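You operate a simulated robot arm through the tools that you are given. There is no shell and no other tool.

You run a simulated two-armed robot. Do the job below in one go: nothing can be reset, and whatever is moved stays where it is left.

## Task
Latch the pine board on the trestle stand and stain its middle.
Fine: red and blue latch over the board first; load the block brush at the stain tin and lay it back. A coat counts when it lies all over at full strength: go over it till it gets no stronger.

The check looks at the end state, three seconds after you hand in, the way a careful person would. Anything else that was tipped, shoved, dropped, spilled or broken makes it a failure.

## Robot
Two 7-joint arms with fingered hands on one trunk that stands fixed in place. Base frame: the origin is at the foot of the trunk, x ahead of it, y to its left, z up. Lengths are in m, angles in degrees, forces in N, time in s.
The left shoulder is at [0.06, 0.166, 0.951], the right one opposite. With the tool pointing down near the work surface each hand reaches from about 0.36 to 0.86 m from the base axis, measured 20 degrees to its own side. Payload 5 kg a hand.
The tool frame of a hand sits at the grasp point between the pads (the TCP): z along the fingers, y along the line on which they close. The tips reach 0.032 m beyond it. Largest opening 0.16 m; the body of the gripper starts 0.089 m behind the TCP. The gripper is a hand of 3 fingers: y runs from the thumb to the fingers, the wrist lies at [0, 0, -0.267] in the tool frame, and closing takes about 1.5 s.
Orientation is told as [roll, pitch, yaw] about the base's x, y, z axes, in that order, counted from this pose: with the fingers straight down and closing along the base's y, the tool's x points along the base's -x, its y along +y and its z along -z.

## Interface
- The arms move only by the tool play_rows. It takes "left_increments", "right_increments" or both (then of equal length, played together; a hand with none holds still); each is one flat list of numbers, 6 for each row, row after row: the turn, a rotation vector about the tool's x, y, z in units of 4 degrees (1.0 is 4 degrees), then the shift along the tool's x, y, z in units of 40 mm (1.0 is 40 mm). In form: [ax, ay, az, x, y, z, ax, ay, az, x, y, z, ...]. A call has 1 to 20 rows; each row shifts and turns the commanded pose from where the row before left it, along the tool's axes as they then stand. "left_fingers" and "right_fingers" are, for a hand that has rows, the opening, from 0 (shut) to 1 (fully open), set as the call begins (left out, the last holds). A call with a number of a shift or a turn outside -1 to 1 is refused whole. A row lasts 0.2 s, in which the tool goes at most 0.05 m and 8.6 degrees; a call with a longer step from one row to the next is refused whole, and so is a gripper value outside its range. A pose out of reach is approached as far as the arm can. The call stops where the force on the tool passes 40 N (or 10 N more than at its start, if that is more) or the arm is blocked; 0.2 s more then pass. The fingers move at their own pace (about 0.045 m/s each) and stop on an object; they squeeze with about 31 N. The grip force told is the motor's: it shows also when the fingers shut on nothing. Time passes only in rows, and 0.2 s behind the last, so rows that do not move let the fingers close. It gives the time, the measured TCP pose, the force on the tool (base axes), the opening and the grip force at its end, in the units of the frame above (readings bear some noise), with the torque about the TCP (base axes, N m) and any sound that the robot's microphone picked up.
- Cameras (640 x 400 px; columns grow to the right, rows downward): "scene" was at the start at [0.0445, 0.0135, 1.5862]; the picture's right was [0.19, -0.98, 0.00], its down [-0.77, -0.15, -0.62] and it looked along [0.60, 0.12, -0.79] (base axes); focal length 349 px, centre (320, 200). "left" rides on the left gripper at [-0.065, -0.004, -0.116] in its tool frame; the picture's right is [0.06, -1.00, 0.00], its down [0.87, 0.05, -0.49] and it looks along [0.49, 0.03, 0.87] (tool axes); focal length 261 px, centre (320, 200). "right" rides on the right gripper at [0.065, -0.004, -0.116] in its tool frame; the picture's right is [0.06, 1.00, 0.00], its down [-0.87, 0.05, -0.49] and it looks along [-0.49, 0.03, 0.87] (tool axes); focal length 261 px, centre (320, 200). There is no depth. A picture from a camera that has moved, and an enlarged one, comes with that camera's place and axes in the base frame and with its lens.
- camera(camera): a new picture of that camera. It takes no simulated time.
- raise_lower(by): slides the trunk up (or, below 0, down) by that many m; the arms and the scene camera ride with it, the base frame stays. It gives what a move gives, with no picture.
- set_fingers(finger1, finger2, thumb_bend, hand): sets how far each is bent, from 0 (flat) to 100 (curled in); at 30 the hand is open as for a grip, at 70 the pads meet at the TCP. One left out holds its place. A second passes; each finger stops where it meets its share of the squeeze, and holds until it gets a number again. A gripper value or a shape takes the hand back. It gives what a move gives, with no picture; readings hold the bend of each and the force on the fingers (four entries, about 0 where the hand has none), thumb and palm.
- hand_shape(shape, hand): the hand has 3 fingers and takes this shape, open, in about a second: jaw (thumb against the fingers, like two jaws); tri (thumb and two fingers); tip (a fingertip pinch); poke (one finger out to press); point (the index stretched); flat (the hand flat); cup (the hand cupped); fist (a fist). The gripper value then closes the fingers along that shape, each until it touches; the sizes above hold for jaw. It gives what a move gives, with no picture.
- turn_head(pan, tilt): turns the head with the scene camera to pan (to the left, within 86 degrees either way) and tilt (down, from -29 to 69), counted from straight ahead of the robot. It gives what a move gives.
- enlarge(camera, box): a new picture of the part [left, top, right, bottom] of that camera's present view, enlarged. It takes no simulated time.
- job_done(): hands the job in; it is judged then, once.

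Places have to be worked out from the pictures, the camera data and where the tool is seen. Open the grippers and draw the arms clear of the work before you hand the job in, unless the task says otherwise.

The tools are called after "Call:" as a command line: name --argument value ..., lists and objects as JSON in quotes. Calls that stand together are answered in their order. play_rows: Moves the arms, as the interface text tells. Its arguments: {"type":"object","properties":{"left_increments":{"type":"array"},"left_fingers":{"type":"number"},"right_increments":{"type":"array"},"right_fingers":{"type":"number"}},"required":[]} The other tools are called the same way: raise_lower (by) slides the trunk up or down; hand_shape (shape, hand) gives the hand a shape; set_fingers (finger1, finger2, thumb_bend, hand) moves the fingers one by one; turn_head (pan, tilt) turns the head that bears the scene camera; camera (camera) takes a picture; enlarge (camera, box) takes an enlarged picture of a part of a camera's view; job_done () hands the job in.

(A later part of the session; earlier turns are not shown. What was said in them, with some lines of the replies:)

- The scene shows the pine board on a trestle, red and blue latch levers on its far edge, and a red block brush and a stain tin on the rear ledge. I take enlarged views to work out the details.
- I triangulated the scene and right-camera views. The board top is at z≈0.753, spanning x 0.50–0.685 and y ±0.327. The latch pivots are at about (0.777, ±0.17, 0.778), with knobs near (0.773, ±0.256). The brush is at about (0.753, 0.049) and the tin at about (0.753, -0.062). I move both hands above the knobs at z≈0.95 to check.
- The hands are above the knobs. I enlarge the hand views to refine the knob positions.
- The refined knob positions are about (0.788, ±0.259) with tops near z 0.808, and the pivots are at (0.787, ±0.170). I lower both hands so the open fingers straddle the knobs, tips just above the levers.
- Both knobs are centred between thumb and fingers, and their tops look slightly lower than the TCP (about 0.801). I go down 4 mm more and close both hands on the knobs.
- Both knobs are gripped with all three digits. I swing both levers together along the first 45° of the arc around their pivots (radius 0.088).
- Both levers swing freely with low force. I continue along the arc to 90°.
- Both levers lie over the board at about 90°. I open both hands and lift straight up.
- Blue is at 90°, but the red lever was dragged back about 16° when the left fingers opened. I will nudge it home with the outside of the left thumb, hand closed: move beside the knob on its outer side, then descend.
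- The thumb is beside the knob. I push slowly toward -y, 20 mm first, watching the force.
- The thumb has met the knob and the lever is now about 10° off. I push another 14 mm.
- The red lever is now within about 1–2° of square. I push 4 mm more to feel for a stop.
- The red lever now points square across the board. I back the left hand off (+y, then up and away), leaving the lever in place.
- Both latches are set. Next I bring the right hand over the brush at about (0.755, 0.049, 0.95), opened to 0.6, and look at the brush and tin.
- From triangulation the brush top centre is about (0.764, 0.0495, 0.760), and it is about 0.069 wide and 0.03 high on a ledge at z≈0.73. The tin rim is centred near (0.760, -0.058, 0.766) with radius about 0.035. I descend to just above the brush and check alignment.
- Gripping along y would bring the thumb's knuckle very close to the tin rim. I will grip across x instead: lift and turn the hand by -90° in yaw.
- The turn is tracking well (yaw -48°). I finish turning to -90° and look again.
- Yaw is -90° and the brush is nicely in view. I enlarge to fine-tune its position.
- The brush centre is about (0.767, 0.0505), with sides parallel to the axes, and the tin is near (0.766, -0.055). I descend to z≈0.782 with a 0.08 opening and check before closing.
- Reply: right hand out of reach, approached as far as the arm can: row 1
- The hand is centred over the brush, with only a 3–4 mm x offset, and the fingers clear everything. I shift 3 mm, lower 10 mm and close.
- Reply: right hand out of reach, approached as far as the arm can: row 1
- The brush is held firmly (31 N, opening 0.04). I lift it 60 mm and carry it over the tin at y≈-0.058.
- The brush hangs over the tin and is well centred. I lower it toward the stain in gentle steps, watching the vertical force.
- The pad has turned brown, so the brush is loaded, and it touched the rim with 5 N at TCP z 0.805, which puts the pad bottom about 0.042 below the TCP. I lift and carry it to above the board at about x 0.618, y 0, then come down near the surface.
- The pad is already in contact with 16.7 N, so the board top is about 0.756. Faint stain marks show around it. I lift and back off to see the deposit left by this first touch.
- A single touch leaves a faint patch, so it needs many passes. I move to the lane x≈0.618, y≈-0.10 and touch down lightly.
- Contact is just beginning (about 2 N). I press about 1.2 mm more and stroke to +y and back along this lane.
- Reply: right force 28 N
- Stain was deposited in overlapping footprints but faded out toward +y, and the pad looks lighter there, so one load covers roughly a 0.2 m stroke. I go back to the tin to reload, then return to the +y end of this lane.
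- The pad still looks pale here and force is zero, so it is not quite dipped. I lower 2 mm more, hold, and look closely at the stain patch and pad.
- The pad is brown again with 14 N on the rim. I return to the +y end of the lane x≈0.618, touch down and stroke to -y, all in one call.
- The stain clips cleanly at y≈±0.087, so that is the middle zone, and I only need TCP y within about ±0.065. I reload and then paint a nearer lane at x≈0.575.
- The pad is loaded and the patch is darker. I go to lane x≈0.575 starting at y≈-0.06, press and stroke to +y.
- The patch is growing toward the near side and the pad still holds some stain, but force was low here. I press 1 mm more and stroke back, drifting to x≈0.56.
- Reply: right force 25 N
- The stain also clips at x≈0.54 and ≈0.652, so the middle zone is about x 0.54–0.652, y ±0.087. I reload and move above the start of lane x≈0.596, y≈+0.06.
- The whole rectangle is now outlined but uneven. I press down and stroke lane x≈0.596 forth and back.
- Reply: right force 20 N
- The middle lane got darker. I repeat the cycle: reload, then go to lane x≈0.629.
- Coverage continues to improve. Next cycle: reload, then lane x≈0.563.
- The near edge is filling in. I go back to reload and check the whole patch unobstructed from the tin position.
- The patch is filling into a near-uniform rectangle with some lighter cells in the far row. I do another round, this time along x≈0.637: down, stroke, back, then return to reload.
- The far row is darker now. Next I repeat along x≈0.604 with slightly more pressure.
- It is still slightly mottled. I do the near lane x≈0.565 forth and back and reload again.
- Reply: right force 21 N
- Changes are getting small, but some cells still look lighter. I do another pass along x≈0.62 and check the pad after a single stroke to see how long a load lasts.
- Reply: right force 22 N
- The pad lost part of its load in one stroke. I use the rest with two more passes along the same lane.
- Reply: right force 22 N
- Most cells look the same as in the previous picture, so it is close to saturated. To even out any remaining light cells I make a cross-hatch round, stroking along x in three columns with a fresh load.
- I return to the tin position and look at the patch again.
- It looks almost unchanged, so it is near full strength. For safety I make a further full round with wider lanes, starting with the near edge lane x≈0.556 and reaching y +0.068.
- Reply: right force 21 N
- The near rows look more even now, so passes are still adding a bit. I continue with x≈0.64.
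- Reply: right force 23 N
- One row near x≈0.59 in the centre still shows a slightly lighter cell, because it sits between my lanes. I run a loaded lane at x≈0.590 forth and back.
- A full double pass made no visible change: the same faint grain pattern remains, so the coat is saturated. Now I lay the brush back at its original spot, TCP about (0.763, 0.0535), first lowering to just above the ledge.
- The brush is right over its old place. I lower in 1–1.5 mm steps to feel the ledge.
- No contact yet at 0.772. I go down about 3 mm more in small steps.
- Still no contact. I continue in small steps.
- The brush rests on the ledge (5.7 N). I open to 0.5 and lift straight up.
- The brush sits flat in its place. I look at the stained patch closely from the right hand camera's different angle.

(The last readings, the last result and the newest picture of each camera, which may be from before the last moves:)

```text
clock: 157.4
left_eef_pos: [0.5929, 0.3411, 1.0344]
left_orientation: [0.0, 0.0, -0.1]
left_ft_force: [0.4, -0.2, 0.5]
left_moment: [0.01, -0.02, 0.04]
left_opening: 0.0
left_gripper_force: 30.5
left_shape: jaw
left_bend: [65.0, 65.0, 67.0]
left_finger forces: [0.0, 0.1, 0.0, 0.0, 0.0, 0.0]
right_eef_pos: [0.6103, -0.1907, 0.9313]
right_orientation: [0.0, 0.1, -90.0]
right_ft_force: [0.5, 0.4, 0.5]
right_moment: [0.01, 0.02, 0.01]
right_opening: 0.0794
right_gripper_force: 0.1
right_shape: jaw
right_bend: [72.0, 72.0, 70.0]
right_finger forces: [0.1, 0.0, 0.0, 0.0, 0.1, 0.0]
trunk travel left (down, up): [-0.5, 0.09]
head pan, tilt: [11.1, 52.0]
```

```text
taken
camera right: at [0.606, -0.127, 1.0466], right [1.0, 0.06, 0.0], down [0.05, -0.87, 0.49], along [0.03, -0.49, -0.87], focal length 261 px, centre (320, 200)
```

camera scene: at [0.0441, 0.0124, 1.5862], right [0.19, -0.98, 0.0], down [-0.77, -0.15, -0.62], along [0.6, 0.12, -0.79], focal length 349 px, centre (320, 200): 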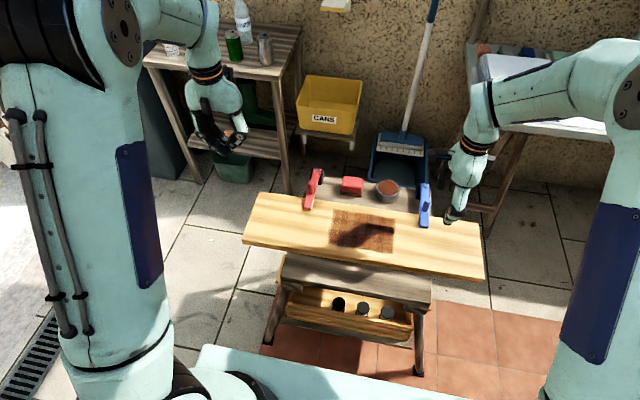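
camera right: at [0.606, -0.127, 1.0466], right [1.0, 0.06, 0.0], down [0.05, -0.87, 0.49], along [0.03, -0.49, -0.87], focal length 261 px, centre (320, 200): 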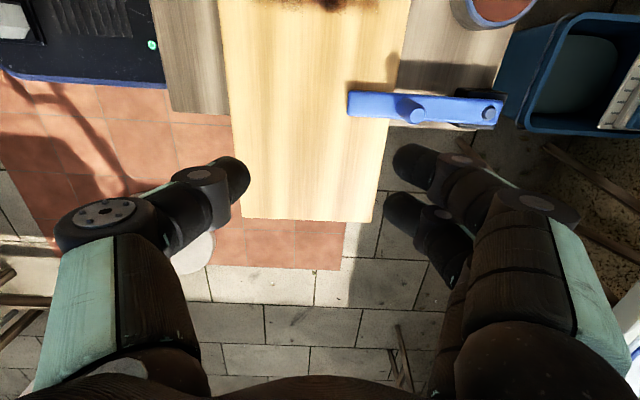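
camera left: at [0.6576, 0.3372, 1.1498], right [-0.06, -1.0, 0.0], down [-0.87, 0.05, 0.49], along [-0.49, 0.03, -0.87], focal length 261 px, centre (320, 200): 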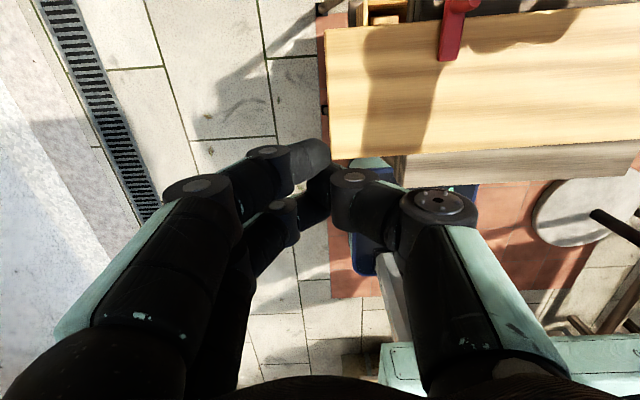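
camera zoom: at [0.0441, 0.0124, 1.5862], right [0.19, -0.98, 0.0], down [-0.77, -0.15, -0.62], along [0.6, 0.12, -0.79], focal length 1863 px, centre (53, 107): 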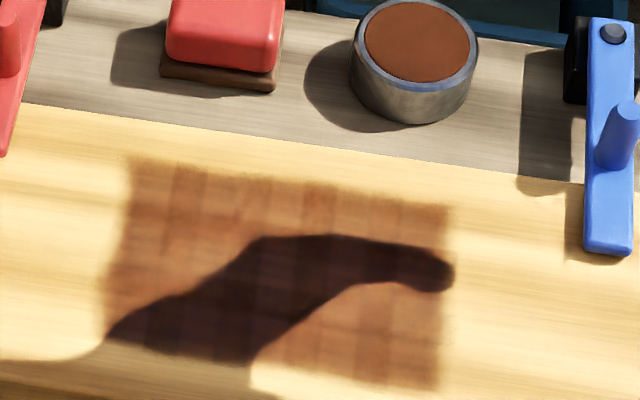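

The brush, tin and latches look right. I move the right hand further away so its shadow leaves the patch, and inspect for unevenness.

Call:
play_rows --right_increments '[0, 0, 0, -0.9, -0.2, -0.4, 0, 0, 0, -0.9, -0.2, -0.4, 0, 0, 0, -0.9, -0.2, -0.4, 0, 0, 0, -0.9, -0.2, -0.4, 0, 0, 0, -0.9, -0.2, -0.4, 0, 0, 0, -0.5, -0.2, -0.4]'

Call:
enlarge --camera "scene" --box '[325, 200, 365, 225]'

Call:
enlarge --camera "scene" --box '[355, 205, 400, 233]'

Call:
enlarge --camera "scene" --box '[310, 190, 420, 259]'

```text
clock: 158.8
left_eef_pos: [0.5927, 0.3412, 1.0335]
left_orientation: [-0.1, 0.0, 0.0]
left_ft_force: [-0.6, 0.6, -0.3]
left_moment: [0.03, -0.04, 0.02]
left_opening: 0.0002
left_gripper_force: 30.8
left_shape: jaw
left_bend: [65.0, 65.0, 67.0]
left_finger forces: [0.0, 0.0, 0.1, 0.1, 0.0, 0.0]
right_eef_pos: [0.5621, -0.3901, 1.0274]
right_orientation: [0.0, -0.1, -90.1]
right_ft_force: [-0.9, -0.1, -0.2]
right_moment: [0.0, -0.03, 0.03]
right_opening: 0.0797
right_gripper_force: 0.1
right_shape: jaw
right_bend: [72.0, 72.0, 70.0]
right_finger forces: [0.0, 0.0, 0.1, 0.0, 0.0, 0.0]
trunk travel left (down, up): [-0.5, 0.09]
head pan, tilt: [11.1, 52.0]
```

```text
16.00 times, centred on (345, 212) of scene
camera zoom: at [0.0441, 0.0131, 1.5862], right [0.19, -0.98, 0.0], down [-0.77, -0.15, -0.62], along [0.6, 0.12, -0.79], focal length 5589 px, centre (-80, 0)
```

zoom: 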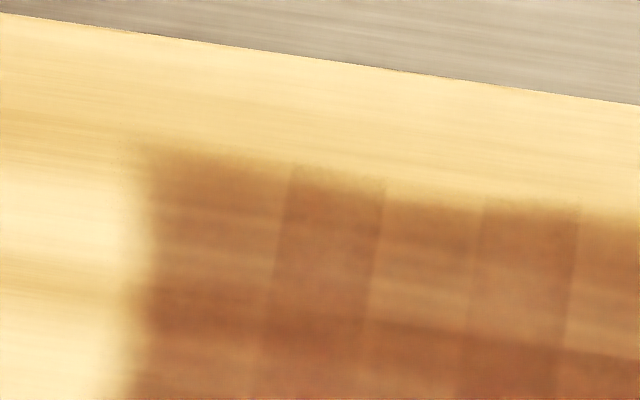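

```text
14.22 times, centred on (378, 219) of scene
camera zoom: at [0.0441, 0.0131, 1.5862], right [0.19, -0.98, 0.0], down [-0.77, -0.15, -0.62], along [0.6, 0.12, -0.79], focal length 4968 px, centre (-498, -70)
```

zoom: 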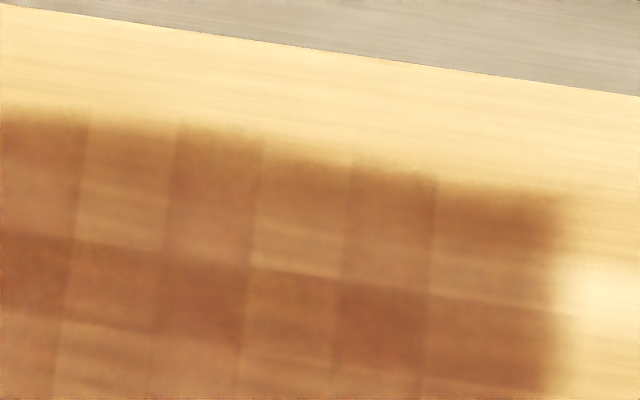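

```text
5.80 times, centred on (365, 224) of scene
camera zoom: at [0.0441, 0.0131, 1.5862], right [0.19, -0.98, 0.0], down [-0.77, -0.15, -0.62], along [0.6, 0.12, -0.79], focal length 2025 px, centre (59, 58)
```

zoom: 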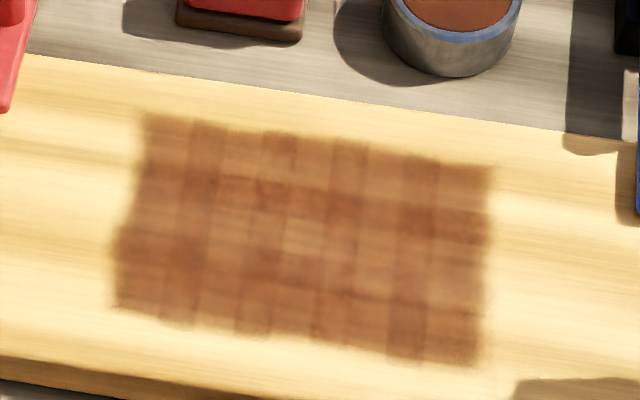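

The dark bands are regular overlaps of the coat patches, so they are intrinsic. I zoom into the near row and centre to compare their strength with the far row.

Call:
enlarge --camera "scene" --box '[325, 225, 365, 250]'

Call:
enlarge --camera "scene" --box '[355, 228, 400, 256]'

Call:
enlarge --camera "scene" --box '[340, 210, 385, 238]'

Call:
camera --camera "right"

```text
16.00 times, centred on (345, 238) of scene
camera zoom: at [0.0441, 0.0131, 1.5862], right [0.19, -0.98, 0.0], down [-0.77, -0.15, -0.62], along [0.6, 0.12, -0.79], focal length 5589 px, centre (-80, -400)
```

zoom: 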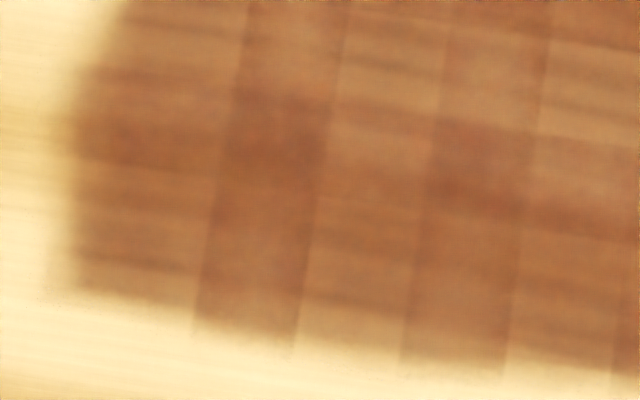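

```text
14.22 times, centred on (378, 242) of scene
camera zoom: at [0.0441, 0.0131, 1.5862], right [0.19, -0.98, 0.0], down [-0.77, -0.15, -0.62], along [0.6, 0.12, -0.79], focal length 4968 px, centre (-498, -397)
```

zoom: 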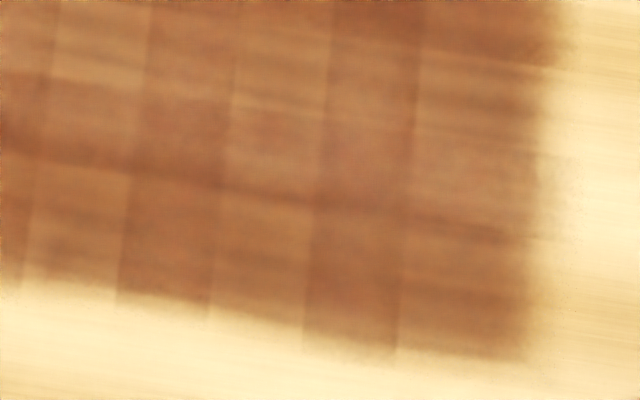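

```text
14.22 times, centred on (362, 224) of scene
camera zoom: at [0.0441, 0.0131, 1.5862], right [0.19, -0.98, 0.0], down [-0.77, -0.15, -0.62], along [0.6, 0.12, -0.79], focal length 4968 px, centre (-284, -141)
```

zoom: 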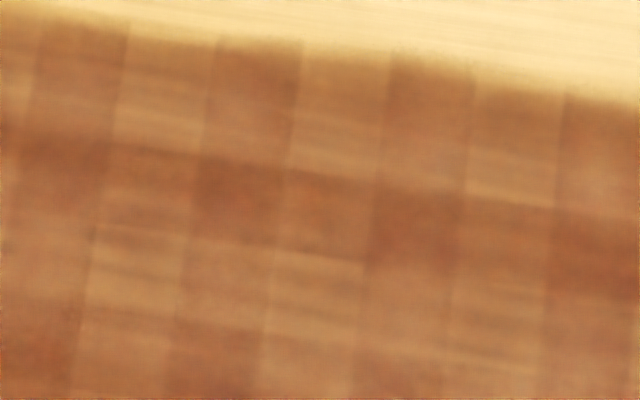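

```text
taken
camera right: at [0.5579, -0.3263, 1.1434], right [1.0, 0.06, 0.0], down [0.05, -0.87, 0.49], along [0.03, -0.49, -0.87], focal length 261 px, centre (320, 200)
```

right: 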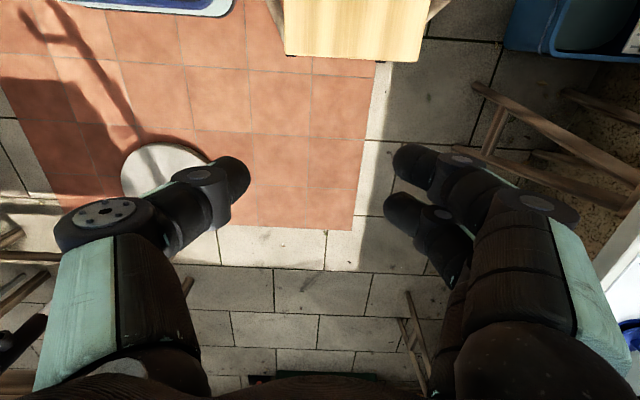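

All single-layer cells in the 5×3 pattern have the same strength, so the coat is uniform and saturated. I open both grippers, draw the arms back, and check the latches.

Call:
play_rows --left_increments '[0, 0, 0, 0.3, 0.4, -0.4, 0, 0, 0, 0.3, 0.4, -0.4, 0, 0, 0, 0.3, 0.4, -0.2, 0, 0, 0, 0.3, 0.2, 0, 0, 0, 0, 0, 0, 0, 0, 0, 0, 0, 0, 0, 0, 0, 0, 0, 0, 0, 0, 0, 0, 0, 0, 0]' --right_increments '[0, 0, 0, 0, -0.3, -0.3, 0, 0, 0, 0, -0.3, -0.3, 0, 0, 0, 0, -0.3, 0, 0, 0, 0, 0, -0.3, 0, 0, 0, 0, 0, 0, 0, 0, 0, 0, 0, 0, 0, 0, 0, 0, 0, 0, 0, 0, 0, 0, 0, 0, 0]' --left_fingers 1 --right_fingers 1

Call:
camera --camera "scene"

Call:
enlarge --camera "scene" --box '[235, 155, 495, 318]'

Call:
enlarge --camera "scene" --box '[290, 160, 450, 240]'

```text
clock: 160.6
left_eef_pos: [0.5451, 0.3993, 1.0742]
left_orientation: [0.0, 0.0, 0.0]
left_ft_force: [-0.5, 0.1, -0.2]
left_moment: [-0.01, 0.01, 0.0]
left_opening: 0.1597
left_gripper_force: 0.1
left_shape: jaw
left_bend: [30.0, 30.0, 30.0]
left_finger forces: [0.1, 0.0, 0.0, 0.1, 0.0, 0.0]
right_eef_pos: [0.5151, -0.3913, 1.0524]
right_orientation: [0.0, 0.0, -90.0]
right_ft_force: [0.1, 0.3, -0.1]
right_moment: [-0.03, -0.02, 0.0]
right_opening: 0.1601
right_gripper_force: 0.0
right_shape: jaw
right_bend: [30.0, 30.0, 30.0]
right_finger forces: [0.0, 0.0, 0.0, 0.1, 0.0, 0.0]
trunk travel left (down, up): [-0.5, 0.09]
head pan, tilt: [11.1, 52.0]
```

```text
taken
camera scene: at [0.0445, 0.0132, 1.5862], right [0.19, -0.98, 0.0], down [-0.77, -0.15, -0.62], along [0.6, 0.12, -0.79], focal length 349 px, centre (320, 200)
```

scene: 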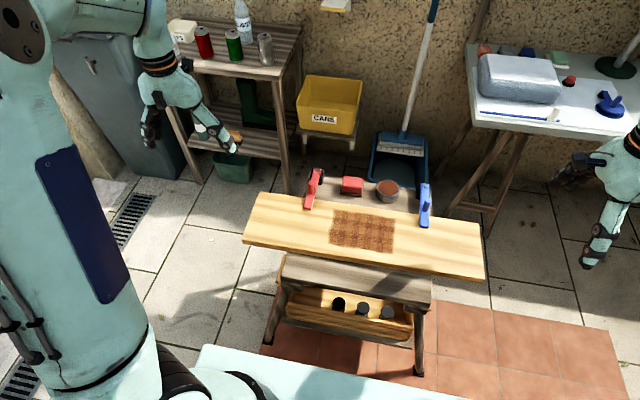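

```text
2.45 times, centred on (365, 236) of scene
camera zoom: at [0.0445, 0.0132, 1.5862], right [0.19, -0.98, 0.0], down [-0.77, -0.15, -0.62], along [0.6, 0.12, -0.79], focal length 857 px, centre (210, 110)
```

zoom: 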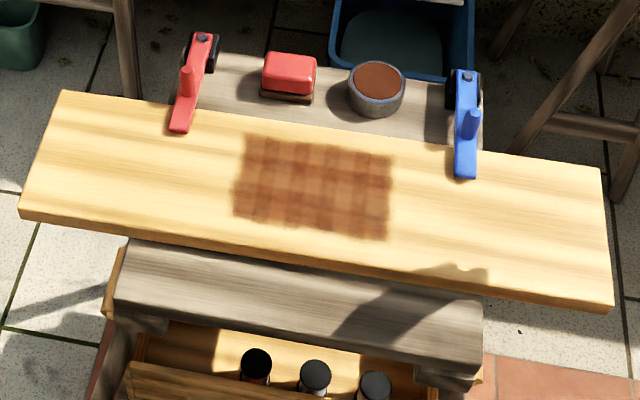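

```text
4.00 times, centred on (370, 200) of scene
camera zoom: at [0.0445, 0.0132, 1.5862], right [0.19, -0.98, 0.0], down [-0.77, -0.15, -0.62], along [0.6, 0.12, -0.79], focal length 1397 px, centre (120, 200)
```

zoom: 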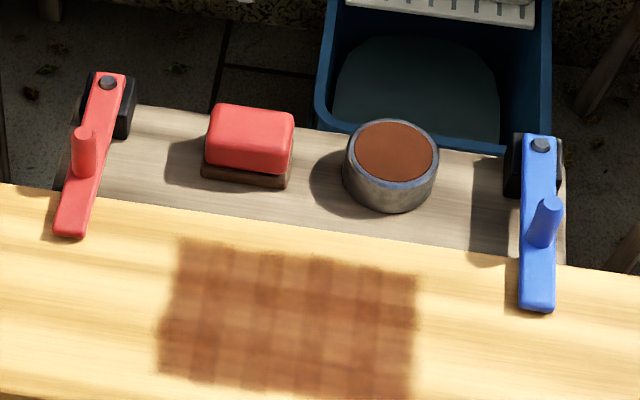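

Both latches lie square over the board, the middle carries an even, saturated coat, the brush is back on its spot, and the tin and everything else stand untouched. The arms are clear and the grippers open, so I hand the job in.

Call:
job_done

```text
The job is handed in.
```

The board is latched and its middle is stained; I handed the job in after a last look at the pictures. I don't know the check's verdict.

- **Latches:** The red and blue levers both lie square across the board, within about a degree by my measurement. When I first let go of the red one it swung back about 16°, so I nudged it home again before staining.
- **Stain:** The coat covers a rectangle in the middle, about 0.11 by 0.17 m. I reloaded the brush many times and kept going over it; a last double pass along the middle made no visible difference. The faint checked pattern left in the coat looks like overlap between strokes, not thin spots. That is judged by eye only.
- **Brush and tin:** The brush is back flat where it started. I saw no sign of the tin being moved or of spilled stain.
- **Arms:** Both are drawn back from the work with the grippers open.
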